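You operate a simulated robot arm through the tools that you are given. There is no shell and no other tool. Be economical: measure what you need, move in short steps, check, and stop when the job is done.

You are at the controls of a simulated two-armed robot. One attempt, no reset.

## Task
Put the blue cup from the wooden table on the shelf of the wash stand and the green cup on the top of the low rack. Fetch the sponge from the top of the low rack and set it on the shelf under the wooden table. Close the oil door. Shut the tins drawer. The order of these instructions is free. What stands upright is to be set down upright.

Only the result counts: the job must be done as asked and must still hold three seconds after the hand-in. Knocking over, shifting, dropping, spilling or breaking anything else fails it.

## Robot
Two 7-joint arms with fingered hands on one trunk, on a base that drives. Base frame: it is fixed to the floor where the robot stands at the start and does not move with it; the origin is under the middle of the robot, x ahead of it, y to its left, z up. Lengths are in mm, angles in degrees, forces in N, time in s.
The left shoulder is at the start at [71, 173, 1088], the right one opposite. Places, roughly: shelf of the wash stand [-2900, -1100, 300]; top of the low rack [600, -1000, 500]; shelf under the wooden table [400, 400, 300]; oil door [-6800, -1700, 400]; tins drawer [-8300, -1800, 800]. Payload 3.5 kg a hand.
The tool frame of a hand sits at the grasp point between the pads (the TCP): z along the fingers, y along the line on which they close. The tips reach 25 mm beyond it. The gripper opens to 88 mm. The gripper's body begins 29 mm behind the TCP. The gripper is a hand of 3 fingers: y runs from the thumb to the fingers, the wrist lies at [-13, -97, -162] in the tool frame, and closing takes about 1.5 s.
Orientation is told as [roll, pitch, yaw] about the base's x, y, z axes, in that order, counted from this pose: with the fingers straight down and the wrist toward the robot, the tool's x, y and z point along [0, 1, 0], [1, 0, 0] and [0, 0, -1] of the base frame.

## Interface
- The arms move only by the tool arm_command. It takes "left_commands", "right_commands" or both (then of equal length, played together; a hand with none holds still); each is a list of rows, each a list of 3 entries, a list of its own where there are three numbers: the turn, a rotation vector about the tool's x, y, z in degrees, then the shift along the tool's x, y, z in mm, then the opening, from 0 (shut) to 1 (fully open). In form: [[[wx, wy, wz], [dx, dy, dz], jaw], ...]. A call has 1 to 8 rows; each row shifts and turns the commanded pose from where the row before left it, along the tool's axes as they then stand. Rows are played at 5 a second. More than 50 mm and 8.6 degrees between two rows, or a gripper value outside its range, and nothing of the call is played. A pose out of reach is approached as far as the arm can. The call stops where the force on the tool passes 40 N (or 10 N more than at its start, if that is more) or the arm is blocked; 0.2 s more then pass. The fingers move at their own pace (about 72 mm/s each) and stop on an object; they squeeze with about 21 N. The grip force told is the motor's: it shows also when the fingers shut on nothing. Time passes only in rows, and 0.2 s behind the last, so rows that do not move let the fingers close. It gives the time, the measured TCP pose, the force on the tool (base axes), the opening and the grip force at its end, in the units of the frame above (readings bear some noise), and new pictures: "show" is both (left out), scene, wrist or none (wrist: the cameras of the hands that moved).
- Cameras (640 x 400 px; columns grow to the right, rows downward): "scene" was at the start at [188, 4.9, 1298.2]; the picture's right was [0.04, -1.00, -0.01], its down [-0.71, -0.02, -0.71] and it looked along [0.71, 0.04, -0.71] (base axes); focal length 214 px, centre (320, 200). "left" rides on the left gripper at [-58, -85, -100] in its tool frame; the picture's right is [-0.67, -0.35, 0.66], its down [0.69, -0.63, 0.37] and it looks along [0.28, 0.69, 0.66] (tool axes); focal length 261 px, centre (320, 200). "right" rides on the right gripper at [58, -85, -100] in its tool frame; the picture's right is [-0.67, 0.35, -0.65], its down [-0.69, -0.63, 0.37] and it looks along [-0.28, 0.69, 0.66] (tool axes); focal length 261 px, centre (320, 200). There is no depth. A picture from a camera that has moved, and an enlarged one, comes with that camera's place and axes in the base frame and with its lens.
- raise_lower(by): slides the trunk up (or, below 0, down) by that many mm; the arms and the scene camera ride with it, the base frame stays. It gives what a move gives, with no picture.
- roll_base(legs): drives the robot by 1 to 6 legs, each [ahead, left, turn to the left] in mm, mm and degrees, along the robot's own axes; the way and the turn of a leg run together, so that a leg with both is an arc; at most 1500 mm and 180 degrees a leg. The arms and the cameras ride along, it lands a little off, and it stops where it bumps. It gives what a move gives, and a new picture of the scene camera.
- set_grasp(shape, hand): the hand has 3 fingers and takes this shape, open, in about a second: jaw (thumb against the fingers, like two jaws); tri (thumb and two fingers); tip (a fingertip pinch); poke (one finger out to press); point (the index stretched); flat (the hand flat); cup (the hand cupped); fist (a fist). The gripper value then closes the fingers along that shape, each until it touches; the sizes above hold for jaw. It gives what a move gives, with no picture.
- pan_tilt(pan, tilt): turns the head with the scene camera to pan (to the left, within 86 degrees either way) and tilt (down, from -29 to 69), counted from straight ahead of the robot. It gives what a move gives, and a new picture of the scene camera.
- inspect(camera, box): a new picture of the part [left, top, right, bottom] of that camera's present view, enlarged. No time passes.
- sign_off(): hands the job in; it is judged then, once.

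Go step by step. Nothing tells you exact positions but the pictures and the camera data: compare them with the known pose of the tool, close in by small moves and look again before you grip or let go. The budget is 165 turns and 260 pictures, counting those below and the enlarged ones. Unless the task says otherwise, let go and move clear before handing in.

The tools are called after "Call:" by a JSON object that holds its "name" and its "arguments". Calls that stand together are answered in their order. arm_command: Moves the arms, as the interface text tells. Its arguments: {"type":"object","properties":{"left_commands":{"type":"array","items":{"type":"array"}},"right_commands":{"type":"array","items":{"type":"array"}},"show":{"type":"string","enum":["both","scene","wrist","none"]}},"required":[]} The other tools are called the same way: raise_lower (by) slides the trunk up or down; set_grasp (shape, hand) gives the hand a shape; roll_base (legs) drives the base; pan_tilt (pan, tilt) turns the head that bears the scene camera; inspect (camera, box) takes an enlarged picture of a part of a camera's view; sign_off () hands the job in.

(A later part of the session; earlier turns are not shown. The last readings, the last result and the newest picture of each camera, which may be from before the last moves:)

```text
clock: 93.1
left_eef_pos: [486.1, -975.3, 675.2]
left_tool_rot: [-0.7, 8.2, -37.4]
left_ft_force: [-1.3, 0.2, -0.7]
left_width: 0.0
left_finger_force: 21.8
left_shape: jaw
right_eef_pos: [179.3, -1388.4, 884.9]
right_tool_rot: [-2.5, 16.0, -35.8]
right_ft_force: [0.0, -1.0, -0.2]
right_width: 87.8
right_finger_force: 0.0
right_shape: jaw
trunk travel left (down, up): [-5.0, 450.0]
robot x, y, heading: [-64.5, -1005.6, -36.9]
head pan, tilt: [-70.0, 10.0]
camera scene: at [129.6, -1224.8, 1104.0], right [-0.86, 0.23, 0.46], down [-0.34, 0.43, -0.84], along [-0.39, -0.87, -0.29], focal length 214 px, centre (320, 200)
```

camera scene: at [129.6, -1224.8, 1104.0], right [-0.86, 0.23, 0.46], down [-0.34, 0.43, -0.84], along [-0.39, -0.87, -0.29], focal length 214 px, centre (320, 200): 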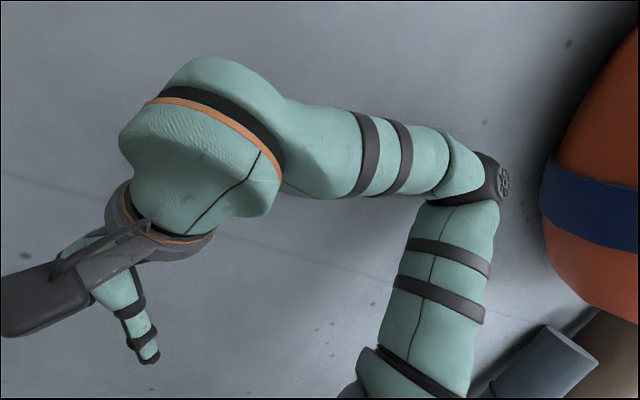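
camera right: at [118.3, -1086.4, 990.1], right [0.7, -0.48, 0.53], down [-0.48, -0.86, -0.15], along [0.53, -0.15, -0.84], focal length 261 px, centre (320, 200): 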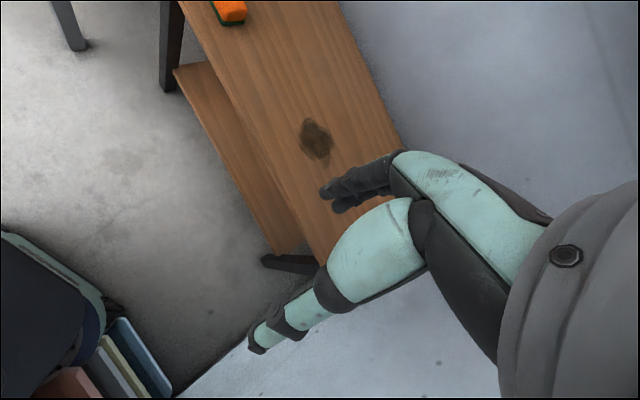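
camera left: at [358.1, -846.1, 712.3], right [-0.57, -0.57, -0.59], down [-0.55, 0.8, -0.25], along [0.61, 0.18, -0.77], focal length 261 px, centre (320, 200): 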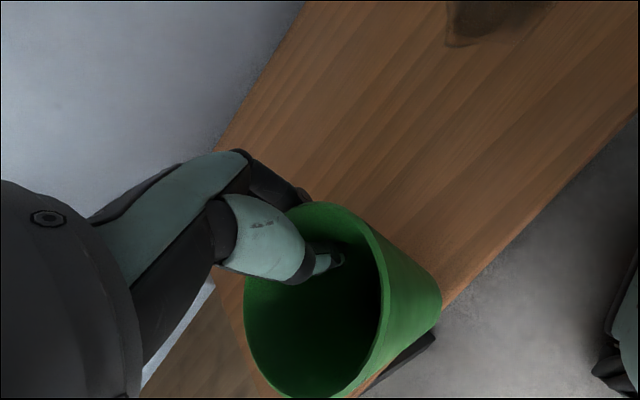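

The elbow presses the wall, just clear of the life ring. I'll ease off slightly and look at the cup.

Call:
{"name": "roll_base", "arguments": {"legs": [[-10, 20, 0]]}}

Call:
{"name": "pan_tilt", "arguments": {"pan": 35, "tilt": 40}}

```text
clock: 93.8
left_eef_pos: [486.3, -977.9, 675.5]
left_tool_rot: [-0.5, 8.6, -37.6]
left_ft_force: [0.3, -0.3, -0.4]
left_width: 0.4
left_finger_force: 21.6
left_shape: jaw
right_eef_pos: [179.1, -1389.5, 883.0]
right_tool_rot: [-2.9, 16.0, -36.0]
right_ft_force: [-0.3, 0.4, 1.0]
right_width: 88.2
right_finger_force: 0.0
right_shape: jaw
trunk travel left (down, up): [-5.0, 450.0]
robot x, y, heading: [-60.4, -1002.7, -37.3]
head pan, tilt: [-70.0, 10.0]
stopped in leg 1: the robot was blocked; the commanded pose is now the measured one
camera scene: at [129.8, -1228.5, 1102.6], right [-0.86, 0.23, 0.47], down [-0.34, 0.44, -0.83], along [-0.4, -0.87, -0.3], focal length 214 px, centre (320, 200)
```

scene: 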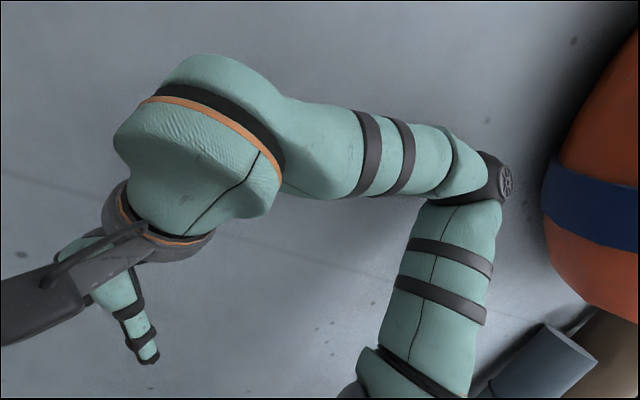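

```text
clock: 95.6
left_eef_pos: [485.9, -976.7, 674.8]
left_tool_rot: [-0.6, 8.5, -37.6]
left_ft_force: [0.2, 0.3, -0.4]
left_width: 0.0
left_finger_force: 20.7
left_shape: jaw
right_eef_pos: [179.8, -1388.2, 883.7]
right_tool_rot: [-2.9, 15.9, -36.2]
right_ft_force: [-0.3, -0.9, 0.7]
right_width: 87.6
right_finger_force: 0.2
right_shape: jaw
trunk travel left (down, up): [-5.0, 450.0]
robot x, y, heading: [-59.2, -1000.7, -36.9]
head pan, tilt: [35.0, 40.0]
camera scene: at [218.8, -1125.7, 1039.7], right [-0.1, -0.96, -0.26], down [-0.89, 0.2, -0.41], along [0.44, 0.19, -0.88], focal length 214 px, centre (320, 200)
```

scene: 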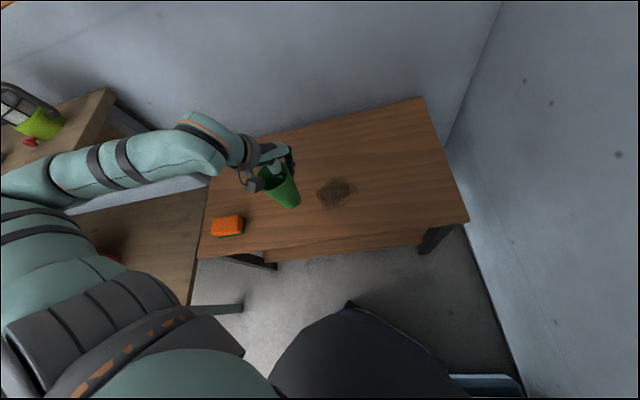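

The contact is only the elbow on the wall. I'll correct the 1.5° tilt and lower the cup to just above the rack.

Call:
{"name": "arm_command", "arguments": {"left_commands": [[[1.5, 0.6, -0.1], [0, 0, 0], 0], [[0, 0, 0], [0, 5.2, 29.5], 0], [[0, 0, 0], [0, 5.2, 29.5], 0], [[0, 0, 0], [0, 4.3, 24.6], 0], [[0, 0, 0], [0, 0, 0], 0]], "show": "both"}}

Call:
{"name": "inspect", "arguments": {"camera": "scene", "box": [200, 120, 380, 260]}}

```text
clock: 96.8
left_eef_pos: [486.9, -977.0, 590.4]
left_tool_rot: [0.1, 9.9, -37.4]
left_ft_force: [0.2, -0.1, -0.2]
left_width: 0.0
left_finger_force: 21.3
left_shape: jaw
right_eef_pos: [180.4, -1389.1, 883.6]
right_tool_rot: [-2.7, 16.0, -36.1]
right_ft_force: [0.2, 0.1, -0.6]
right_width: 87.8
right_finger_force: 0.1
right_shape: jaw
trunk travel left (down, up): [-5.0, 450.0]
robot x, y, heading: [-59.7, -1002.4, -36.7]
head pan, tilt: [35.0, 40.0]
camera scene: at [218.8, -1125.4, 1039.8], right [-0.1, -0.96, -0.26], down [-0.89, 0.2, -0.41], along [0.44, 0.19, -0.88], focal length 214 px, centre (320, 200)
camera left: at [398.2, -983.0, 702.7], right [-0.77, -0.25, -0.59], down [-0.12, 0.96, -0.25], along [0.63, -0.12, -0.77], focal length 261 px, centre (320, 200)
```

scene: 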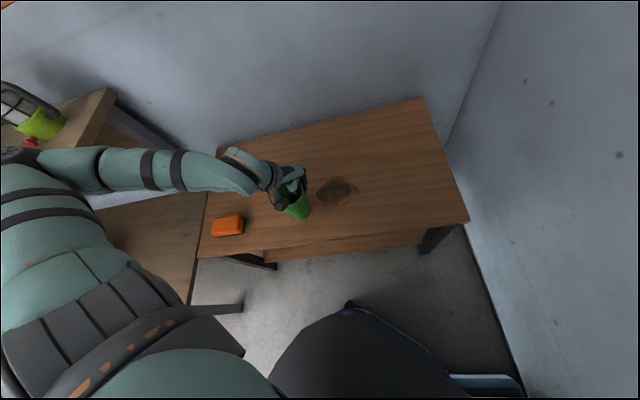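
left: 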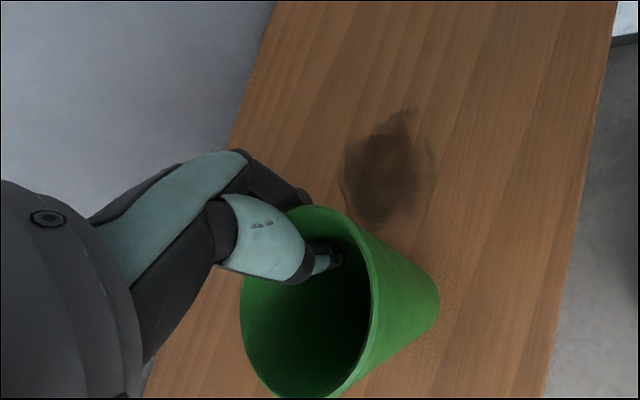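

```text
2.86 times, centred on (290, 190) of scene
camera zoom: at [218.8, -1125.4, 1039.8], right [-0.1, -0.96, -0.26], down [-0.89, 0.2, -0.41], along [0.44, 0.19, -0.88], focal length 613 px, centre (406, 229)
```

zoom: 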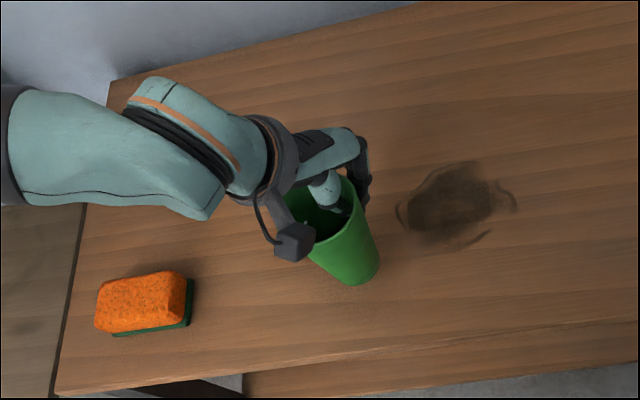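

The cup hangs well inside the rack top. I'll lower in small steps and watch the force.

Call:
{"name": "arm_command", "arguments": {"left_commands": [[[0, 0, 0], [0, 1, 5.9], 0], [[0, 0, 0], [0, 1, 5.9], 0], [[0, 0, 0], [0, 1, 5.9], 0], [[0, 0, 0], [0, 0, 0], 0]], "show": "none"}}

Call:
{"name": "inspect", "arguments": {"camera": "scene", "box": [230, 140, 350, 240]}}

```text
clock: 97.8
left_eef_pos: [486.1, -976.1, 572.8]
left_tool_rot: [0.1, 10.0, -37.5]
left_ft_force: [-0.3, -1.1, -0.9]
left_width: 0.0
left_finger_force: 21.3
left_shape: jaw
right_eef_pos: [179.7, -1388.1, 882.4]
right_tool_rot: [-2.9, 16.1, -36.0]
right_ft_force: [0.2, -0.2, 0.7]
right_width: 88.3
right_finger_force: 0.0
right_shape: jaw
trunk travel left (down, up): [-5.0, 450.0]
robot x, y, heading: [-59.0, -1005.6, -37.2]
head pan, tilt: [35.0, 40.0]
```

```text
4.00 times, centred on (290, 190) of scene
camera zoom: at [218.9, -1125.5, 1039.8], right [-0.1, -0.96, -0.26], down [-0.89, 0.2, -0.41], along [0.44, 0.19, -0.88], focal length 858 px, centre (440, 240)
```

zoom: 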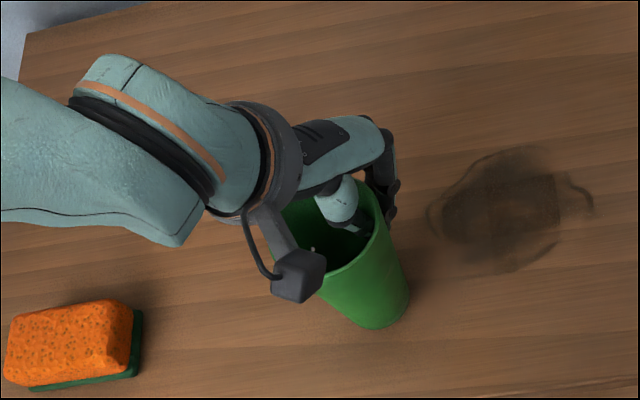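

Nearly down. I'll continue in 3 mm steps.

Call:
{"name": "arm_command", "arguments": {"left_commands": [[[0, 0, 0], [0, 0.5, 3], 0], [[0, 0, 0], [0, 0.5, 3], 0], [[0, 0, 0], [0, 0, 0], 0]], "show": "none"}}

Call:
{"name": "arm_command", "arguments": {"left_commands": [[[0, 0, 0], [0, 0.5, 3], 0], [[0, 0, 0], [0, 0.5, 3], 0], [[0, 0, 0], [0, 0, 0], 0]], "show": "none"}}

```text
clock: 98.6
left_eef_pos: [486.3, -977.0, 566.4]
left_tool_rot: [0.0, 9.9, -37.5]
left_ft_force: [1.4, -2.1, 10.2]
left_width: 0.2
left_finger_force: 21.1
left_shape: jaw
right_eef_pos: [180.4, -1388.5, 882.8]
right_tool_rot: [-2.8, 16.0, -36.0]
right_ft_force: [-0.5, 0.1, -0.6]
right_width: 88.0
right_finger_force: 0.0
right_shape: jaw
trunk travel left (down, up): [-5.0, 450.0]
robot x, y, heading: [-60.4, -1000.0, -36.9]
head pan, tilt: [35.0, 40.0]
```

```text
clock: 99.2
left_eef_pos: [488.9, -977.5, 564.0]
left_tool_rot: [0.2, 9.5, -37.7]
left_ft_force: [3.2, -2.6, 15.2]
left_width: 0.0
left_finger_force: 20.9
left_shape: jaw
right_eef_pos: [180.0, -1388.9, 883.9]
right_tool_rot: [-3.0, 16.0, -36.0]
right_ft_force: [0.0, 0.2, -0.4]
right_width: 88.0
right_finger_force: 0.0
right_shape: jaw
trunk travel left (down, up): [-5.0, 450.0]
robot x, y, heading: [-58.3, -1003.8, -36.7]
head pan, tilt: [35.0, 40.0]
stopped in row 3 (left hand): the force on the tool passed its limit (the readings are from after the stop); the commanded pose is now the measured one
```

Contact made. I'll open partway and lift straight out.

Call:
{"name": "arm_command", "arguments": {"left_commands": [[[0, 0, 0], [0, 0, 0], 0.5], [[0, 0, 0], [0, 0, 0], 0.5], [[0, 0, 0], [0, 0, 0], 0.5], [[0, 0, 0], [0, 0, 0], 0.5], [[0, 0, 0], [0, 0, 0], 0.5]], "show": "wrist"}}

Call:
{"name": "arm_command", "arguments": {"left_commands": [[[0, 0, 0], [0, -3.5, -19.7], 0.5], [[0, 0, 0], [0, -3.5, -19.7], 0.5], [[0, 0, 0], [0, -5.2, -29.5], 0.5], [[0, 0, 0], [0, -5.2, -29.5], 0.5]], "show": "both"}}

```text
clock: 100.5
left_eef_pos: [487.0, -977.9, 562.9]
left_tool_rot: [0.1, 9.5, -37.6]
left_ft_force: [-0.7, -1.2, 0.9]
left_width: 43.4
left_finger_force: 0.0
left_shape: jaw
right_eef_pos: [179.4, -1388.2, 882.9]
right_tool_rot: [-2.9, 16.1, -35.9]
right_ft_force: [-0.4, -0.9, 0.2]
right_width: 88.1
right_finger_force: 0.0
right_shape: jaw
trunk travel left (down, up): [-5.0, 450.0]
robot x, y, heading: [-57.7, -1001.5, -37.1]
head pan, tilt: [35.0, 40.0]
camera left: at [398.1, -982.7, 674.4], right [-0.77, -0.25, -0.59], down [-0.12, 0.96, -0.25], along [0.63, -0.12, -0.77], focal length 261 px, centre (320, 200)
```

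left: 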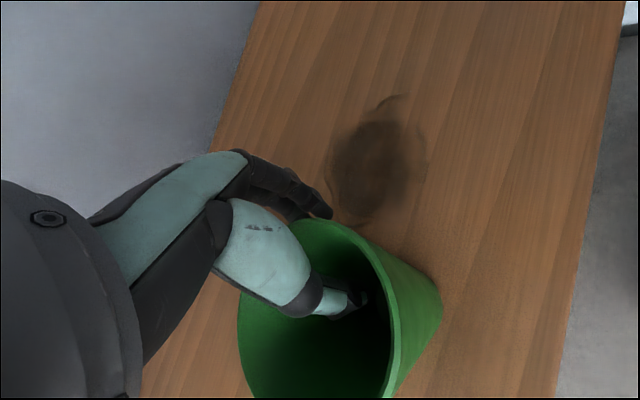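

```text
clock: 101.5
left_eef_pos: [486.2, -976.3, 661.4]
left_tool_rot: [0.1, 9.5, -37.5]
left_ft_force: [-0.6, 0.5, 0.1]
left_width: 44.0
left_finger_force: 0.1
left_shape: jaw
right_eef_pos: [179.4, -1389.0, 883.0]
right_tool_rot: [-2.8, 16.1, -36.0]
right_ft_force: [0.3, 0.4, 0.4]
right_width: 88.1
right_finger_force: 0.1
right_shape: jaw
trunk travel left (down, up): [-5.0, 450.0]
robot x, y, heading: [-56.9, -999.0, -37.0]
head pan, tilt: [35.0, 40.0]
camera scene: at [218.8, -1125.9, 1039.8], right [-0.1, -0.96, -0.26], down [-0.89, 0.2, -0.41], along [0.44, 0.2, -0.88], focal length 214 px, centre (320, 200)
camera left: at [396.8, -982.3, 774.0], right [-0.77, -0.25, -0.59], down [-0.12, 0.96, -0.25], along [0.63, -0.12, -0.77], focal length 261 px, centre (320, 200)
```

scene: 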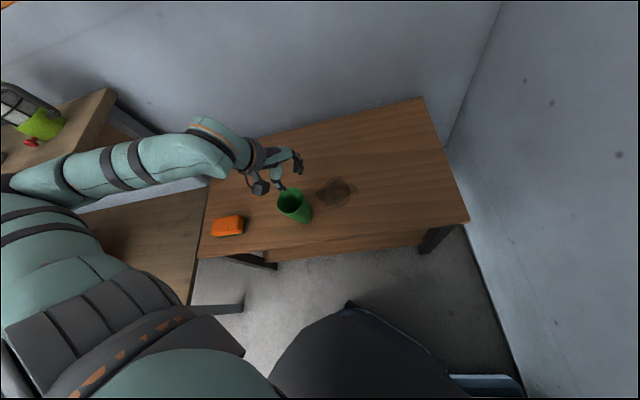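
left: 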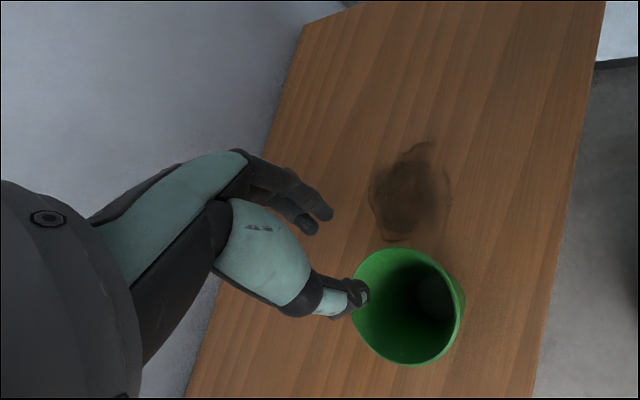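

The green cup stands on the rack. Next the sponge near [464, -712]: its long side is along y, so the right hand with the robot at about (-120, -690, 32°) should do. I'll raise the left hand, back off and turn.

Call:
{"name": "arm_command", "arguments": {"left_commands": [[[0, 0, 0], [0, -7, -39.4], 0.5], [[0, 0, 0], [0, -7, -39.4], 0.5]], "show": "none"}}

Call:
{"name": "roll_base", "arguments": {"legs": [[-160, -100, 0], [0, 0, 69]]}}

```text
clock: 102.0
left_eef_pos: [485.5, -975.7, 742.3]
left_tool_rot: [0.1, 9.6, -37.6]
left_ft_force: [0.3, 0.2, -0.9]
left_width: 43.7
left_finger_force: 0.0
left_shape: jaw
right_eef_pos: [179.3, -1388.6, 882.0]
right_tool_rot: [-2.9, 16.0, -35.9]
right_ft_force: [0.6, 0.4, -0.4]
right_width: 87.7
right_finger_force: 0.1
right_shape: jaw
trunk travel left (down, up): [-5.0, 450.0]
robot x, y, heading: [-57.9, -1002.1, -37.0]
head pan, tilt: [35.0, 40.0]
```

```text
clock: 103.2
left_eef_pos: [435.8, -935.0, 740.4]
left_tool_rot: [0.0, 10.0, -33.4]
left_ft_force: [0.1, -0.3, 0.3]
left_width: 43.5
left_finger_force: 0.0
left_shape: jaw
right_eef_pos: [162.2, -1367.8, 881.8]
right_tool_rot: [-3.8, 16.2, -31.9]
right_ft_force: [0.1, -0.1, 0.7]
right_width: 87.8
right_finger_force: 0.1
right_shape: jaw
trunk travel left (down, up): [-5.0, 450.0]
robot x, y, heading: [-109.6, -1001.3, -32.5]
head pan, tilt: [35.0, 40.0]
stopped in leg 1: the robot was blocked; the commanded pose is now the measured one
camera scene: at [182.7, -1102.6, 1038.5], right [-0.03, -0.96, -0.26], down [-0.91, 0.14, -0.4], along [0.42, 0.23, -0.88], focal length 214 px, centre (320, 200)
```

scene: 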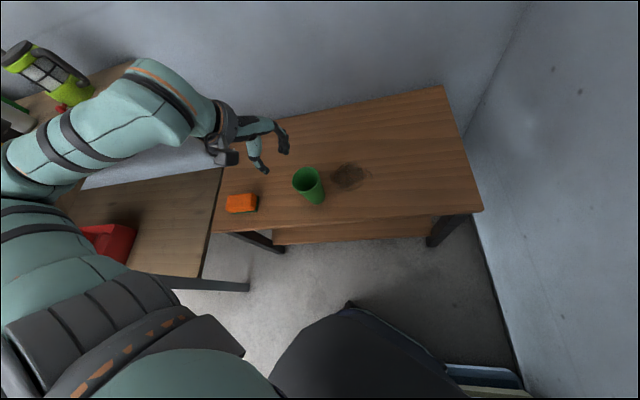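

The right elbow is dragging at the wall, so I'll move straight away from it (toward +y) first.

Call:
{"name": "roll_base", "arguments": {"legs": [[-32, 51, 0]]}}

Call:
{"name": "pan_tilt", "arguments": {"pan": -75, "tilt": 10}}

```text
clock: 103.9
left_eef_pos: [434.2, -932.6, 741.3]
left_tool_rot: [0.4, 10.0, -33.3]
left_ft_force: [0.1, -0.1, -0.9]
left_width: 43.9
left_finger_force: 0.0
left_shape: jaw
right_eef_pos: [160.5, -1366.8, 879.2]
right_tool_rot: [-3.7, 16.2, -31.7]
right_ft_force: [-0.3, -0.3, -0.1]
right_width: 87.9
right_finger_force: 0.3
right_shape: jaw
trunk travel left (down, up): [-5.0, 450.0]
robot x, y, heading: [-107.8, -995.8, -32.9]
head pan, tilt: [35.0, 40.0]
stopped in leg 1: the robot was blocked; the commanded pose is now the measured one
camera scene: at [181.4, -1103.5, 1037.5], right [-0.03, -0.96, -0.27], down [-0.91, 0.14, -0.4], along [0.42, 0.23, -0.88], focal length 214 px, centre (320, 200)
```

scene: 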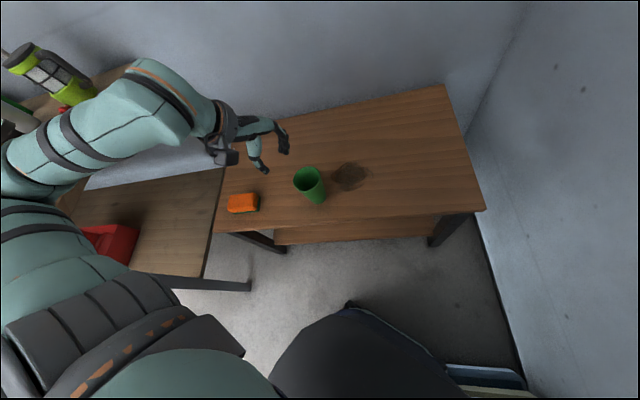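

```text
clock: 105.8
left_eef_pos: [435.2, -932.1, 740.2]
left_tool_rot: [0.3, 10.2, -33.3]
left_ft_force: [-0.1, -0.1, 0.1]
left_width: 43.7
left_finger_force: 0.0
left_shape: jaw
right_eef_pos: [160.1, -1367.1, 879.0]
right_tool_rot: [-3.7, 16.2, -31.8]
right_ft_force: [0.4, -0.2, -0.1]
right_width: 87.9
right_finger_force: 0.1
right_shape: jaw
trunk travel left (down, up): [-5.0, 450.0]
robot x, y, heading: [-111.9, -996.3, -32.8]
head pan, tilt: [-75.0, 10.0]
camera scene: at [93.7, -1209.7, 1103.6], right [-0.84, 0.24, 0.48], down [-0.36, 0.41, -0.84], along [-0.4, -0.88, -0.26], focal length 214 px, centre (320, 200)
```

scene: 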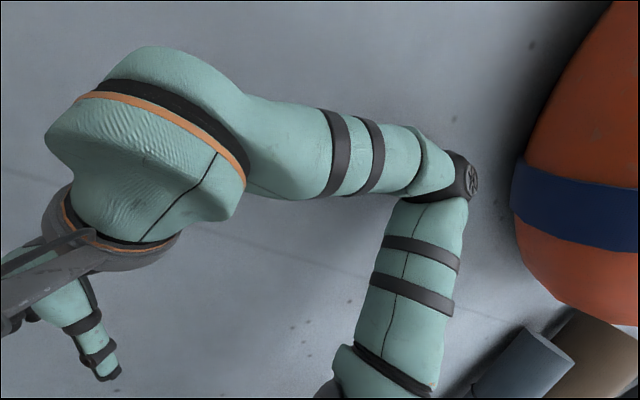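

I'll look left to check whether the left elbow touches the table.

Call:
{"name": "pan_tilt", "arguments": {"pan": 80, "tilt": 25}}

Call:
{"name": "pan_tilt", "arguments": {"pan": -10, "tilt": 60}}

```text
clock: 108.2
left_eef_pos: [434.2, -931.2, 740.6]
left_tool_rot: [0.3, 10.0, -33.3]
left_ft_force: [-0.2, -0.3, -0.4]
left_width: 43.6
left_finger_force: 0.0
left_shape: jaw
right_eef_pos: [162.2, -1366.3, 879.7]
right_tool_rot: [-3.5, 16.2, -31.8]
right_ft_force: [0.2, 0.8, 0.9]
right_width: 87.9
right_finger_force: 0.1
right_shape: jaw
trunk travel left (down, up): [-5.0, 450.0]
robot x, y, heading: [-110.8, -993.5, -32.8]
head pan, tilt: [80.0, 25.0]
camera scene: at [175.3, -1047.8, 1083.4], right [0.62, -0.62, -0.48], down [-0.66, -0.08, -0.74], along [0.42, 0.78, -0.46], focal length 214 px, centre (320, 200)
```

scene: 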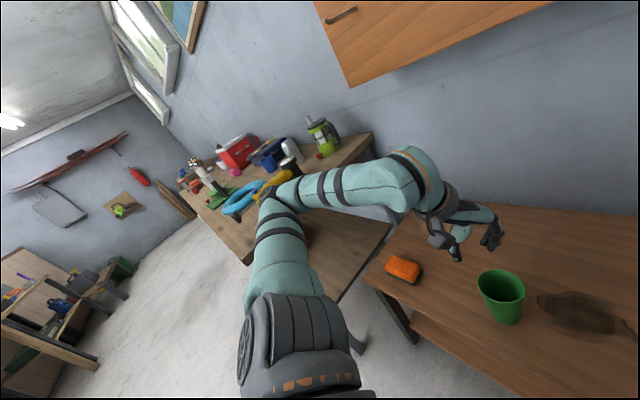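

```text
clock: 109.8
left_eef_pos: [434.7, -932.2, 740.9]
left_tool_rot: [0.3, 10.0, -33.4]
left_ft_force: [0.4, -0.1, -0.4]
left_width: 43.8
left_finger_force: 0.0
left_shape: jaw
right_eef_pos: [160.4, -1366.0, 880.0]
right_tool_rot: [-3.6, 16.3, -31.8]
right_ft_force: [0.3, -0.1, -0.1]
right_width: 88.0
right_finger_force: 0.0
right_shape: jaw
trunk travel left (down, up): [-5.0, 450.0]
robot x, y, heading: [-109.5, -996.2, -32.7]
head pan, tilt: [-10.0, 60.0]
camera scene: at [134.7, -1144.7, 1017.2], right [-0.66, -0.74, 0.1], down [-0.75, 0.66, -0.02], along [-0.06, -0.09, -0.99], focal length 214 px, centre (320, 200)
```

scene: 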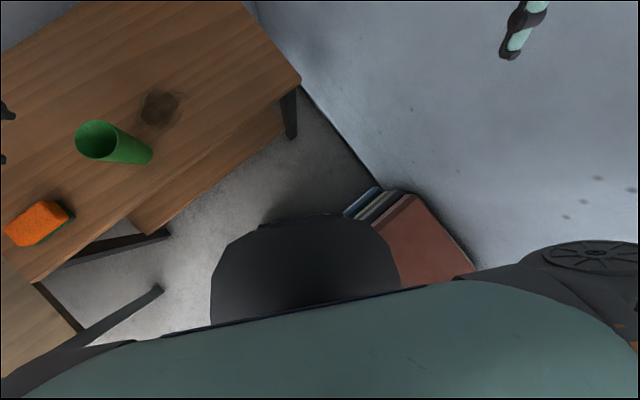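

Nothing else touches, so it's the right elbow's wall contact. I'll pull the right arm in by moving its hand inward and forward.

Call:
{"name": "arm_command", "arguments": {"right_commands": [[[0, 0, 0], [25, 30, 0], 1], [[0, 0, 0], [25, 30, 0], 1], [[0, 0, 0], [25, 30, 0], 1], [[0, 0, 0], [25, 0, 0], 1], [[0, 0, 0], [25, 0, 0], 1], [[0, 0, 0], [0, 0, 0], 1]], "show": "none"}}

Call:
{"name": "roll_base", "arguments": {"legs": [[-50, 10, 8]]}}

```text
clock: 111.2
left_eef_pos: [364.8, -966.2, 749.8]
left_tool_rot: [0.2, 8.8, -44.1]
left_ft_force: [0.0, 1.4, -1.2]
left_width: 43.7
left_finger_force: 0.0
left_shape: jaw
right_eef_pos: [112.2, -1341.5, 865.3]
right_tool_rot: [-3.7, 14.9, -42.6]
right_ft_force: [0.7, -0.8, -0.6]
right_width: 87.9
right_finger_force: 0.1
right_shape: jaw
right hand out of reach, approached as far as the arm can: row 3, 4, 5
trunk travel left (down, up): [-5.0, 450.0]
robot x, y, heading: [-171.3, -934.5, -43.7]
head pan, tilt: [-10.0, 60.0]
```

```text
clock: 111.9
left_eef_pos: [363.1, -960.8, 744.8]
left_tool_rot: [0.3, 9.4, -43.9]
left_ft_force: [-0.2, 0.3, -0.6]
left_width: 43.6
left_finger_force: 0.1
left_shape: jaw
right_eef_pos: [112.1, -1336.6, 862.7]
right_tool_rot: [-3.4, 14.9, -42.1]
right_ft_force: [0.7, -0.2, 1.9]
right_width: 87.6
right_finger_force: 0.0
right_shape: jaw
trunk travel left (down, up): [-5.0, 450.0]
robot x, y, heading: [-180.0, -926.5, -43.5]
head pan, tilt: [-10.0, 60.0]
stopped in leg 1: the robot was blocked; the commanded pose is now the measured one
camera scene: at [26.3, -1110.5, 1021.0], right [-0.79, -0.61, 0.1], down [-0.62, 0.79, -0.03], along [-0.06, -0.09, -0.99], focal length 214 px, centre (320, 200)
```

scene: 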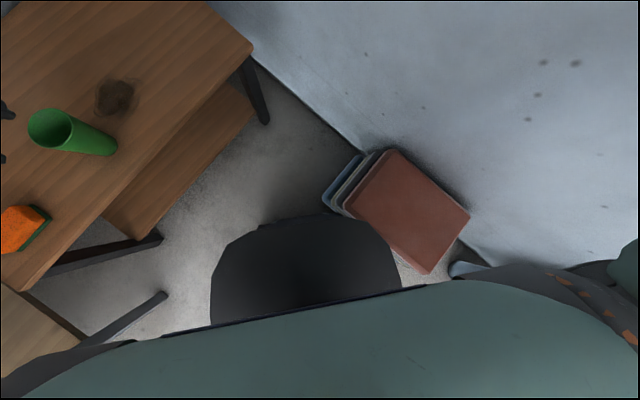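

The arm pushed the base off the wall. I'll look at the right arm again.

Call:
{"name": "pan_tilt", "arguments": {"pan": -80, "tilt": 0}}

```text
clock: 113.3
left_eef_pos: [362.0, -959.5, 746.2]
left_tool_rot: [0.2, 9.3, -43.8]
left_ft_force: [-0.3, 0.0, -0.6]
left_width: 43.8
left_finger_force: 0.0
left_shape: jaw
right_eef_pos: [111.9, -1337.8, 862.0]
right_tool_rot: [-3.4, 15.0, -42.3]
right_ft_force: [-0.1, -0.1, -0.3]
right_width: 87.8
right_finger_force: 0.0
right_shape: jaw
trunk travel left (down, up): [-5.0, 450.0]
robot x, y, heading: [-178.0, -925.5, -43.4]
head pan, tilt: [-80.0, 0.0]
camera scene: at [-25.1, -1164.3, 1125.7], right [-0.74, 0.47, 0.48], down [-0.36, 0.32, -0.88], along [-0.57, -0.82, -0.06], focal length 214 px, centre (320, 200)
```

scene: 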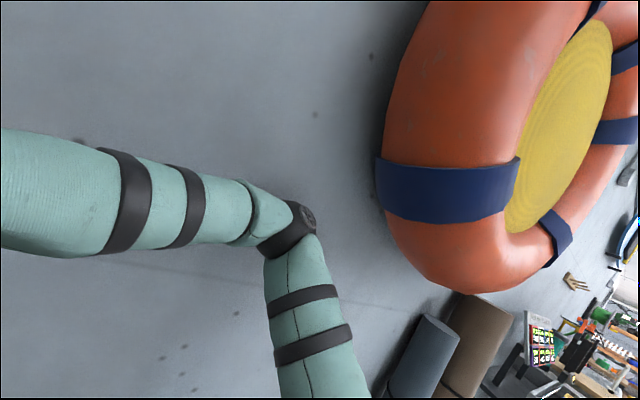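

I'll drive straight away from the wall (+y 100); the left elbow stays above and clear of the table objects.

Call:
{"name": "roll_base", "arguments": {"legs": [[-69, 73, 0]]}}

```text
clock: 114.5
left_eef_pos: [363.5, -878.1, 743.6]
left_tool_rot: [1.3, 10.5, -43.6]
left_ft_force: [0.1, -0.4, 0.3]
left_width: 44.0
left_finger_force: 0.1
left_shape: jaw
right_eef_pos: [113.2, -1259.6, 848.9]
right_tool_rot: [-2.3, 16.2, -42.0]
right_ft_force: [-0.8, 0.0, 0.2]
right_width: 88.1
right_finger_force: 0.1
right_shape: jaw
trunk travel left (down, up): [-5.0, 450.0]
robot x, y, heading: [-178.0, -828.0, -43.5]
head pan, tilt: [-80.0, 0.0]
camera scene: at [-23.1, -1093.6, 1118.0], right [-0.74, 0.46, 0.49], down [-0.37, 0.34, -0.86], along [-0.57, -0.82, -0.09], focal length 214 px, centre (320, 200)
```

scene: 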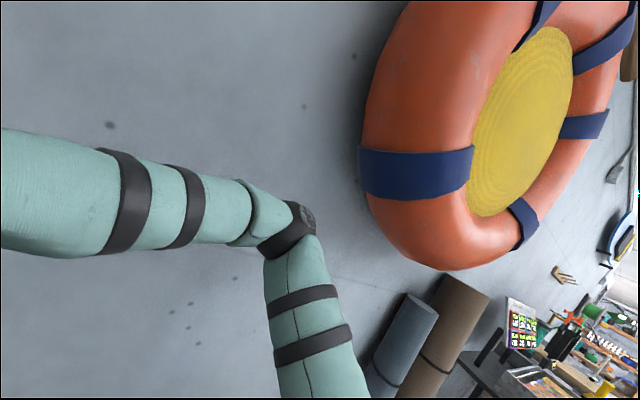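

Free now. I'll raise the trunk so both arms clear the table, then turn left toward the sponge approach pose.

Call:
{"name": "raise_lower", "arguments": {"by": 170}}

Call:
{"name": "roll_base", "arguments": {"legs": [[0, 0, 76]]}}

Call:
{"name": "pan_tilt", "arguments": {"pan": -20, "tilt": 45}}

```text
clock: 116.4
left_eef_pos: [320.3, -839.4, 1052.9]
left_tool_rot: [1.5, -7.8, -43.7]
left_ft_force: [-0.7, -0.6, 0.3]
left_width: 44.0
left_finger_force: 0.0
left_shape: jaw
right_eef_pos: [42.4, -1194.8, 1176.0]
right_tool_rot: [-2.6, -2.0, -42.1]
right_ft_force: [-0.4, -0.3, -0.5]
right_width: 87.9
right_finger_force: 0.1
right_shape: jaw
trunk travel left (down, up): [-175.0, 280.0]
robot x, y, heading: [-176.1, -828.5, -43.2]
head pan, tilt: [-80.0, 0.0]
```

```text
clock: 120.1
left_eef_pos: [-53.1, -344.2, 1052.4]
left_tool_rot: [1.5, -7.7, 32.8]
left_ft_force: [-0.3, -0.7, 0.8]
left_width: 43.9
left_finger_force: 0.0
left_shape: jaw
right_eef_pos: [228.4, -696.7, 1176.8]
right_tool_rot: [-2.6, -2.0, 34.4]
right_ft_force: [0.5, 0.3, -0.5]
right_width: 88.0
right_finger_force: 0.0
right_shape: jaw
trunk travel left (down, up): [-175.0, 280.0]
robot x, y, heading: [-177.1, -832.0, 33.1]
head pan, tilt: [-80.0, 0.0]
camera scene: at [-24.3, -833.2, 1365.4], right [-0.71, -0.67, 0.2], down [-0.17, -0.11, -0.98], along [0.68, -0.73, -0.04], focal length 214 px, centre (320, 200)
```

scene: 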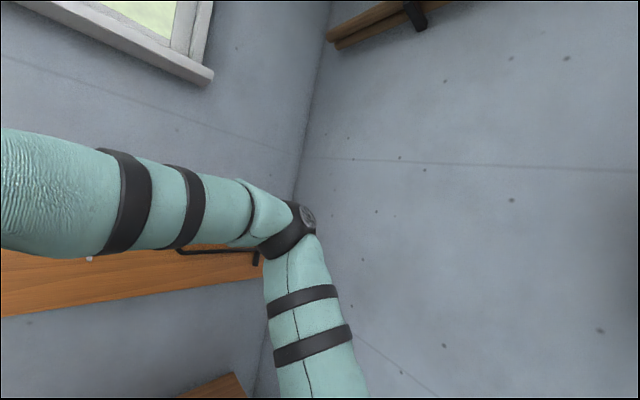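

```text
clock: 121.4
left_eef_pos: [-51.9, -344.7, 1050.8]
left_tool_rot: [1.6, -7.8, 32.8]
left_ft_force: [-0.2, -0.2, 1.2]
left_width: 43.9
left_finger_force: 0.0
left_shape: jaw
right_eef_pos: [227.9, -698.1, 1176.6]
right_tool_rot: [-2.6, -2.0, 34.4]
right_ft_force: [0.5, -0.1, 0.1]
right_width: 87.9
right_finger_force: 0.1
right_shape: jaw
trunk travel left (down, up): [-175.0, 280.0]
robot x, y, heading: [-176.2, -830.4, 33.1]
head pan, tilt: [-20.0, 45.0]
camera scene: at [-19.9, -757.8, 1283.5], right [0.23, -0.97, 0.07], down [-0.8, -0.23, -0.56], along [0.56, 0.07, -0.83], focal length 214 px, centre (320, 200)
```

scene: 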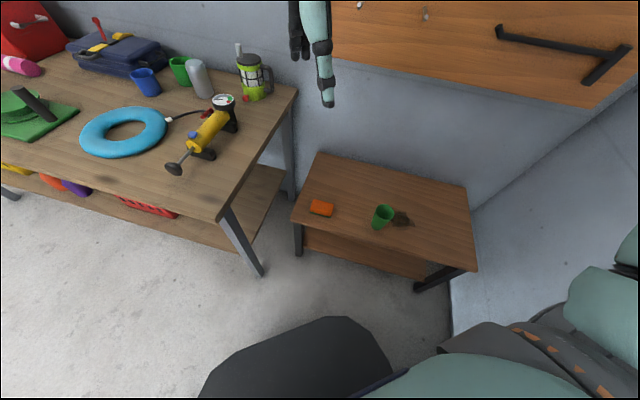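

Everything is in place. I'll drive to the sponge pose, move the right hand outward, then lower the trunk.

Call:
{"name": "roll_base", "arguments": {"legs": [[123, 87, 0]]}}

Call:
{"name": "arm_command", "arguments": {"right_commands": [[[0, 0, 0], [-40, 0, 0], 1], [[0, 0, 0], [-40, 0, 0], 1], [[0, 0, 0], [-40, 0, 0], 1], [[0, 0, 0], [-40, 0, 0], 1]], "show": "none"}}

Call:
{"name": "raise_lower", "arguments": {"by": -170}}

Call:
{"name": "pan_tilt", "arguments": {"pan": -20, "tilt": 35}}

```text
clock: 122.8
left_eef_pos: [3.3, -204.3, 1052.0]
left_tool_rot: [1.5, -7.8, 32.8]
left_ft_force: [0.1, -0.2, 0.5]
left_width: 43.9
left_finger_force: 0.0
left_shape: jaw
right_eef_pos: [284.5, -556.4, 1177.4]
right_tool_rot: [-2.6, -2.0, 34.4]
right_ft_force: [-0.1, 0.4, -0.7]
right_width: 87.9
right_finger_force: 0.0
right_shape: jaw
trunk travel left (down, up): [-175.0, 280.0]
robot x, y, heading: [-120.4, -687.9, 33.3]
head pan, tilt: [-20.0, 45.0]
camera scene: at [35.5, -617.5, 1283.7], right [0.23, -0.97, 0.07], down [-0.8, -0.23, -0.56], along [0.56, 0.07, -0.83], focal length 214 px, centre (320, 200)
```

scene: 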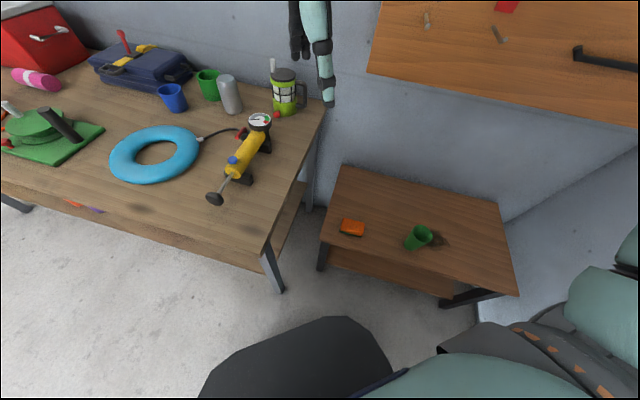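

```text
clock: 123.8
left_eef_pos: [3.1, -204.1, 1052.3]
left_tool_rot: [1.6, -7.9, 32.8]
left_ft_force: [0.6, -0.3, -0.1]
left_width: 43.7
left_finger_force: 0.0
left_shape: jaw
right_eef_pos: [375.7, -690.6, 1181.4]
right_tool_rot: [-2.5, -2.0, 34.5]
right_ft_force: [0.1, -0.5, 0.4]
right_width: 87.9
right_finger_force: 0.0
right_shape: jaw
trunk travel left (down, up): [-175.0, 280.0]
robot x, y, heading: [-125.2, -689.1, 33.1]
head pan, tilt: [-20.0, 45.0]
```

```text
clock: 125.7
left_eef_pos: [51.8, -171.7, 743.7]
left_tool_rot: [1.4, 10.5, 32.9]
left_ft_force: [-0.9, -0.5, 0.6]
left_width: 43.7
left_finger_force: 0.1
left_shape: jaw
right_eef_pos: [456.2, -635.2, 853.5]
right_tool_rot: [-2.2, 16.3, 34.5]
right_ft_force: [1.1, -0.6, -0.5]
right_width: 87.8
right_finger_force: 0.0
right_shape: jaw
trunk travel left (down, up): [-5.0, 450.0]
robot x, y, heading: [-120.6, -687.3, 33.0]
head pan, tilt: [-20.0, 45.0]
```

```text
clock: 126.4
left_eef_pos: [52.3, -173.2, 742.7]
left_tool_rot: [1.4, 10.6, 32.8]
left_ft_force: [-0.9, 1.1, -0.2]
left_width: 43.8
left_finger_force: 0.0
left_shape: jaw
right_eef_pos: [455.6, -635.1, 852.6]
right_tool_rot: [-2.2, 16.4, 34.5]
right_ft_force: [-0.2, -0.4, -0.3]
right_width: 88.2
right_finger_force: 0.0
right_shape: jaw
trunk travel left (down, up): [-5.0, 450.0]
robot x, y, heading: [-121.7, -686.7, 33.4]
head pan, tilt: [-20.0, 35.0]
camera scene: at [167.3, -533.6, 1035.3], right [0.27, -0.95, 0.17], down [-0.84, -0.32, -0.44], along [0.47, -0.03, -0.88], focal length 214 px, centre (320, 200)
```

scene: 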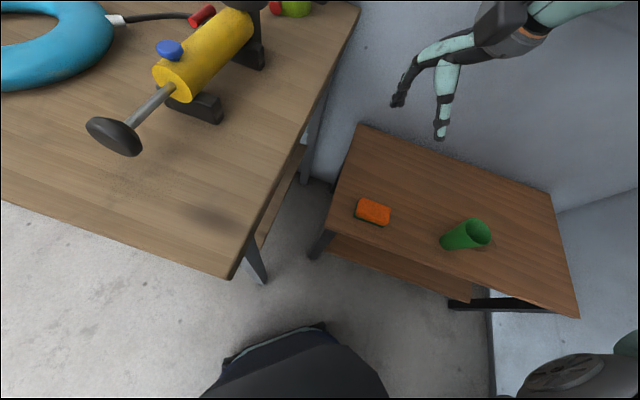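

Good view. I'll straighten the right hand, yaw it toward 18°, move above the sponge and come down partway.

Call:
{"name": "arm_command", "arguments": {"right_commands": [[[-8.2, 1.1, 0], [0, 0, 0], 1], [[-8.2, 1.1, 0], [0, 0, 0], 1], [[0, 0, 8], [-35, -6.5, 0], 1], [[0, 0, 8], [-35, -6.5, 0], 1], [[0, 0, 0], [0, 0, 45], 1], [[0, 0, 0], [0, 0, 45], 1], [[0, 0, 0], [0, 0, 45], 1], [[0, 0, 0], [0, 0, 45], 1]], "show": "both"}}

```text
clock: 128.2
left_eef_pos: [51.8, -171.8, 741.2]
left_tool_rot: [1.4, 10.6, 32.8]
left_ft_force: [1.1, 0.1, -1.2]
left_width: 43.8
left_finger_force: 0.1
left_shape: jaw
right_eef_pos: [481.5, -702.7, 671.9]
right_tool_rot: [0.1, 0.0, 18.9]
right_ft_force: [0.0, -0.3, -0.7]
right_width: 87.7
right_finger_force: 0.0
right_shape: jaw
trunk travel left (down, up): [-5.0, 450.0]
robot x, y, heading: [-123.6, -686.0, 33.3]
head pan, tilt: [-20.0, 35.0]
camera scene: at [167.6, -533.4, 1035.2], right [0.27, -0.95, 0.17], down [-0.84, -0.32, -0.44], along [0.47, -0.03, -0.88], focal length 214 px, centre (320, 200)
camera right: at [382.6, -676.1, 771.0], right [0.55, -0.52, 0.65], down [-0.37, -0.85, -0.37], along [0.75, -0.04, -0.66], focal length 261 px, centre (320, 200)
```

scene: 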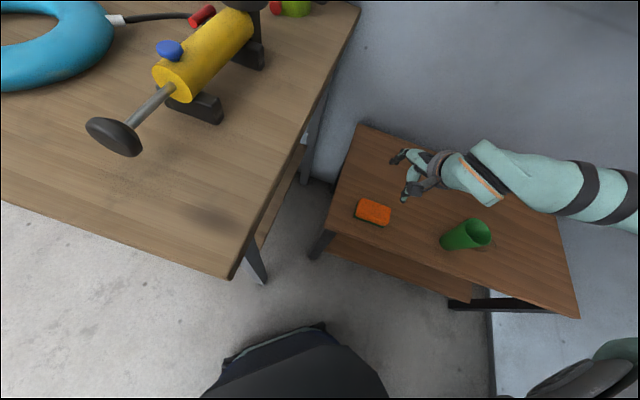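
right: 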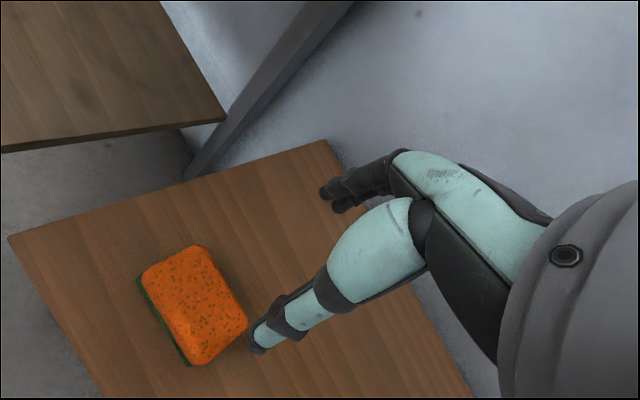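

Sponge centre triangulates to (463, -707), top z≈514. I'll finish the yaw toward 3° and centre above it, then descend to about z=560.

Call:
{"name": "arm_command", "arguments": {"right_commands": [[[0, 0, 8], [0, 0, 0], 1], [[0, 0, 8], [0, 0, 0], 1], [[0, 0, 0], [-4, -18.5, 0], 1], [[0, 0, 0], [0, 0, 40], 1], [[0, 0, 0], [0, 0, 40], 1], [[0, 0, 0], [0, 0, 25], 1]], "show": "both"}}

Call:
{"name": "inspect", "arguments": {"camera": "scene", "box": [320, 140, 480, 260]}}

```text
clock: 129.6
left_eef_pos: [52.7, -171.6, 741.9]
left_tool_rot: [1.4, 10.6, 32.8]
left_ft_force: [0.0, -0.2, -0.6]
left_width: 43.7
left_finger_force: 0.1
left_shape: jaw
right_eef_pos: [465.6, -706.5, 620.7]
right_tool_rot: [0.2, 0.0, 2.8]
right_ft_force: [-0.7, -0.6, 0.0]
right_width: 87.8
right_finger_force: 0.1
right_shape: jaw
right hand out of reach, approached as far as the arm can: row 5, 6
trunk travel left (down, up): [-5.0, 450.0]
robot x, y, heading: [-118.6, -685.4, 33.2]
head pan, tilt: [-20.0, 35.0]
camera scene: at [167.5, -533.3, 1035.2], right [0.27, -0.95, 0.17], down [-0.84, -0.32, -0.44], along [0.47, -0.03, -0.88], focal length 214 px, centre (320, 200)
camera right: at [376.5, -654.0, 720.2], right [0.38, -0.65, 0.65], down [-0.6, -0.72, -0.37], along [0.71, -0.25, -0.66], focal length 261 px, centre (320, 200)
```

scene: 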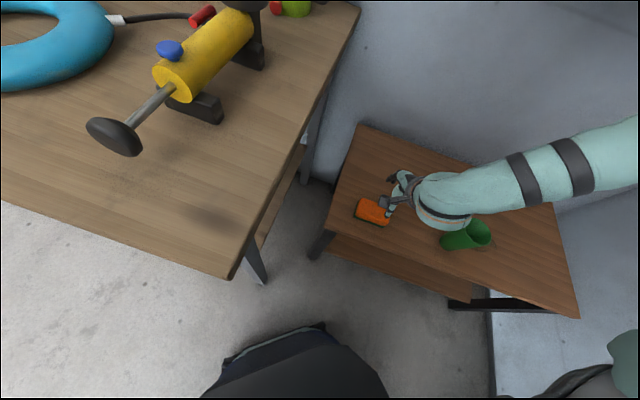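
right: 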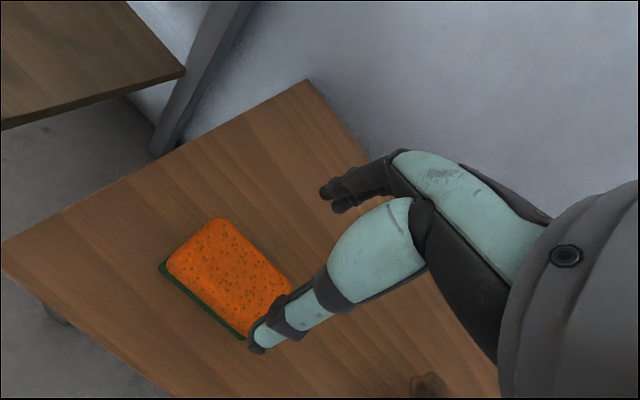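

```text
3.33 times, centred on (400, 200) of scene
camera zoom: at [167.5, -533.3, 1035.2], right [0.27, -0.95, 0.17], down [-0.84, -0.32, -0.44], along [0.47, -0.03, -0.88], focal length 715 px, centre (53, 200)
```

zoom: 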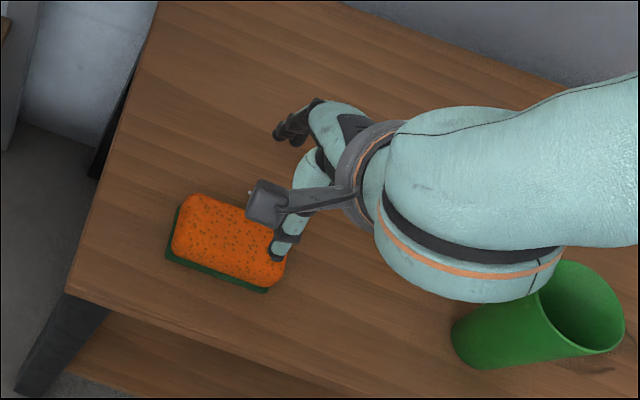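

Stuck at z=620. I'll tilt the hand about its closing axis (fingers pointing down-left, in line with the forearm), which should free downward motion.

Call:
{"name": "arm_command", "arguments": {"right_commands": [[[0, 8.3, 0], [0, 0, 0], 1], [[0, 8.3, 0], [0, 0, 0], 1], [[0, 8.3, 0], [0, 0, 0], 1], [[0, 0, 0], [-8.5, 0, 18.1], 1], [[0, 0, 0], [-8.5, 0, 18.1], 1], [[0, 0, 0], [-8.5, 0, 18.1], 1]], "show": "wrist"}}

```text
clock: 131.0
left_eef_pos: [52.6, -172.3, 742.9]
left_tool_rot: [1.5, 10.7, 32.8]
left_ft_force: [-0.4, -0.5, -0.2]
left_width: 43.8
left_finger_force: 0.0
left_shape: jaw
right_eef_pos: [473.8, -716.1, 624.3]
right_tool_rot: [11.1, 1.8, 2.5]
right_ft_force: [0.0, -0.4, -0.3]
right_width: 88.0
right_finger_force: 0.0
right_shape: jaw
right hand out of reach, approached as far as the arm can: row 1, 2, 3, 4, 5, 6
trunk travel left (down, up): [-5.0, 450.0]
robot x, y, heading: [-128.4, -690.8, 33.1]
head pan, tilt: [-20.0, 35.0]
camera right: at [389.7, -682.9, 735.3], right [0.4, -0.77, 0.5], down [-0.62, -0.63, -0.47], along [0.68, -0.12, -0.72], focal length 261 px, centre (320, 200)
```

right: 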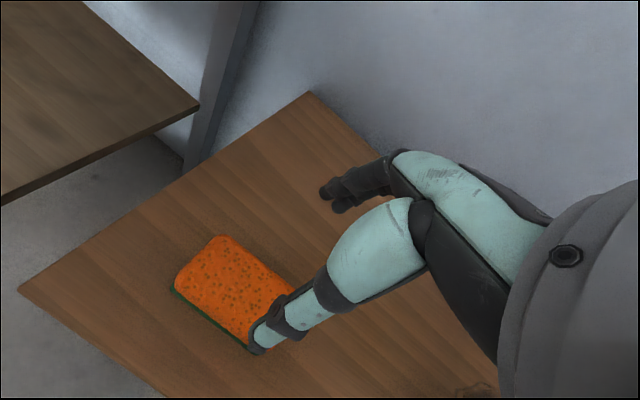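

That tilt made it worse; I'll try the opposite tilt.

Call:
{"name": "arm_command", "arguments": {"right_commands": [[[0, -8.3, 0], [0, 0, 0], 1], [[0, -8.3, 0], [0, 0, 0], 1], [[0, -8.3, 0], [0, 0, 0], 1], [[0, -8.3, 0], [0, 0, 0], 1], [[0, 0, 0], [7.5, 0, 18.5], 1], [[0, 0, 0], [7.5, 0, 18.5], 1], [[0, 0, 0], [7.5, 0, 18.5], 1], [[0, 0, 0], [7.5, 0, 18.5], 1]], "show": "wrist"}}

```text
clock: 132.8
left_eef_pos: [52.4, -170.7, 742.8]
left_tool_rot: [1.3, 10.7, 32.7]
left_ft_force: [0.3, 0.0, 0.6]
left_width: 43.8
left_finger_force: 0.1
left_shape: jaw
right_eef_pos: [479.5, -777.3, 591.2]
right_tool_rot: [-16.5, 1.6, 2.7]
right_ft_force: [0.3, -0.8, 0.6]
right_width: 88.2
right_finger_force: 0.0
right_shape: jaw
right hand out of reach, approached as far as the arm can: row 1, 2, 3, 4, 5, 6
trunk travel left (down, up): [-5.0, 450.0]
robot x, y, heading: [-123.0, -685.6, 33.0]
head pan, tilt: [-20.0, 35.0]
camera right: at [391.8, -698.1, 672.4], right [0.39, -0.44, 0.81], down [-0.6, -0.79, -0.14], along [0.7, -0.43, -0.57], focal length 261 px, centre (320, 200)
```

right: 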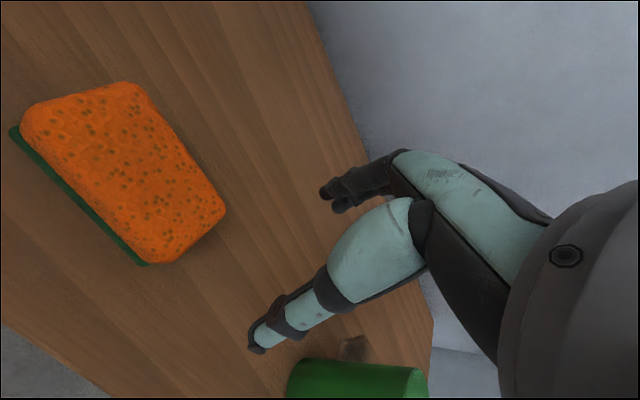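

Further to the right of the robot works better. I'll straighten and lift the hand, turn the base left 12°, then retry.

Call:
{"name": "arm_command", "arguments": {"right_commands": [[[0, 8.2, 0], [0, 0, -20], 1], [[0, 8.2, 0], [0, 0, -30], 1], [[0, 0, 0], [0, 0, -30], 1]], "show": "none"}}

Call:
{"name": "roll_base", "arguments": {"legs": [[0, 0, 12]]}}

```text
clock: 133.6
left_eef_pos: [51.8, -171.9, 743.8]
left_tool_rot: [1.4, 10.6, 32.8]
left_ft_force: [-0.1, -0.3, -0.3]
left_width: 43.7
left_finger_force: 0.0
left_shape: jaw
right_eef_pos: [480.8, -767.4, 670.5]
right_tool_rot: [0.0, 1.4, 2.5]
right_ft_force: [0.5, 0.4, -0.5]
right_width: 88.0
right_finger_force: 0.0
right_shape: jaw
trunk travel left (down, up): [-5.0, 450.0]
robot x, y, heading: [-125.3, -685.5, 33.4]
head pan, tilt: [-20.0, 35.0]
```

```text
clock: 134.8
left_eef_pos: [-60.4, -145.6, 742.9]
left_tool_rot: [1.4, 10.5, 44.8]
left_ft_force: [0.0, -0.8, -0.1]
left_width: 43.9
left_finger_force: 0.1
left_shape: jaw
right_eef_pos: [484.8, -638.2, 670.5]
right_tool_rot: [-0.1, 1.5, 14.6]
right_ft_force: [-0.1, -0.5, -0.4]
right_width: 88.1
right_finger_force: 0.1
right_shape: jaw
trunk travel left (down, up): [-5.0, 450.0]
robot x, y, heading: [-121.3, -686.9, 45.3]
head pan, tilt: [-20.0, 35.0]
camera scene: at [128.8, -476.4, 1035.3], right [0.46, -0.87, 0.17], down [-0.76, -0.49, -0.44], along [0.46, 0.07, -0.88], focal length 214 px, centre (320, 200)
```

scene: 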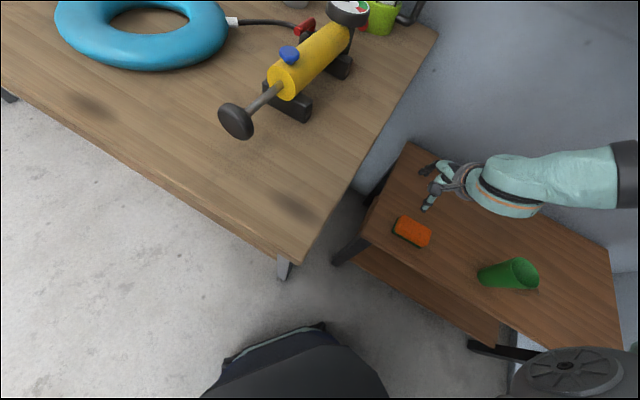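

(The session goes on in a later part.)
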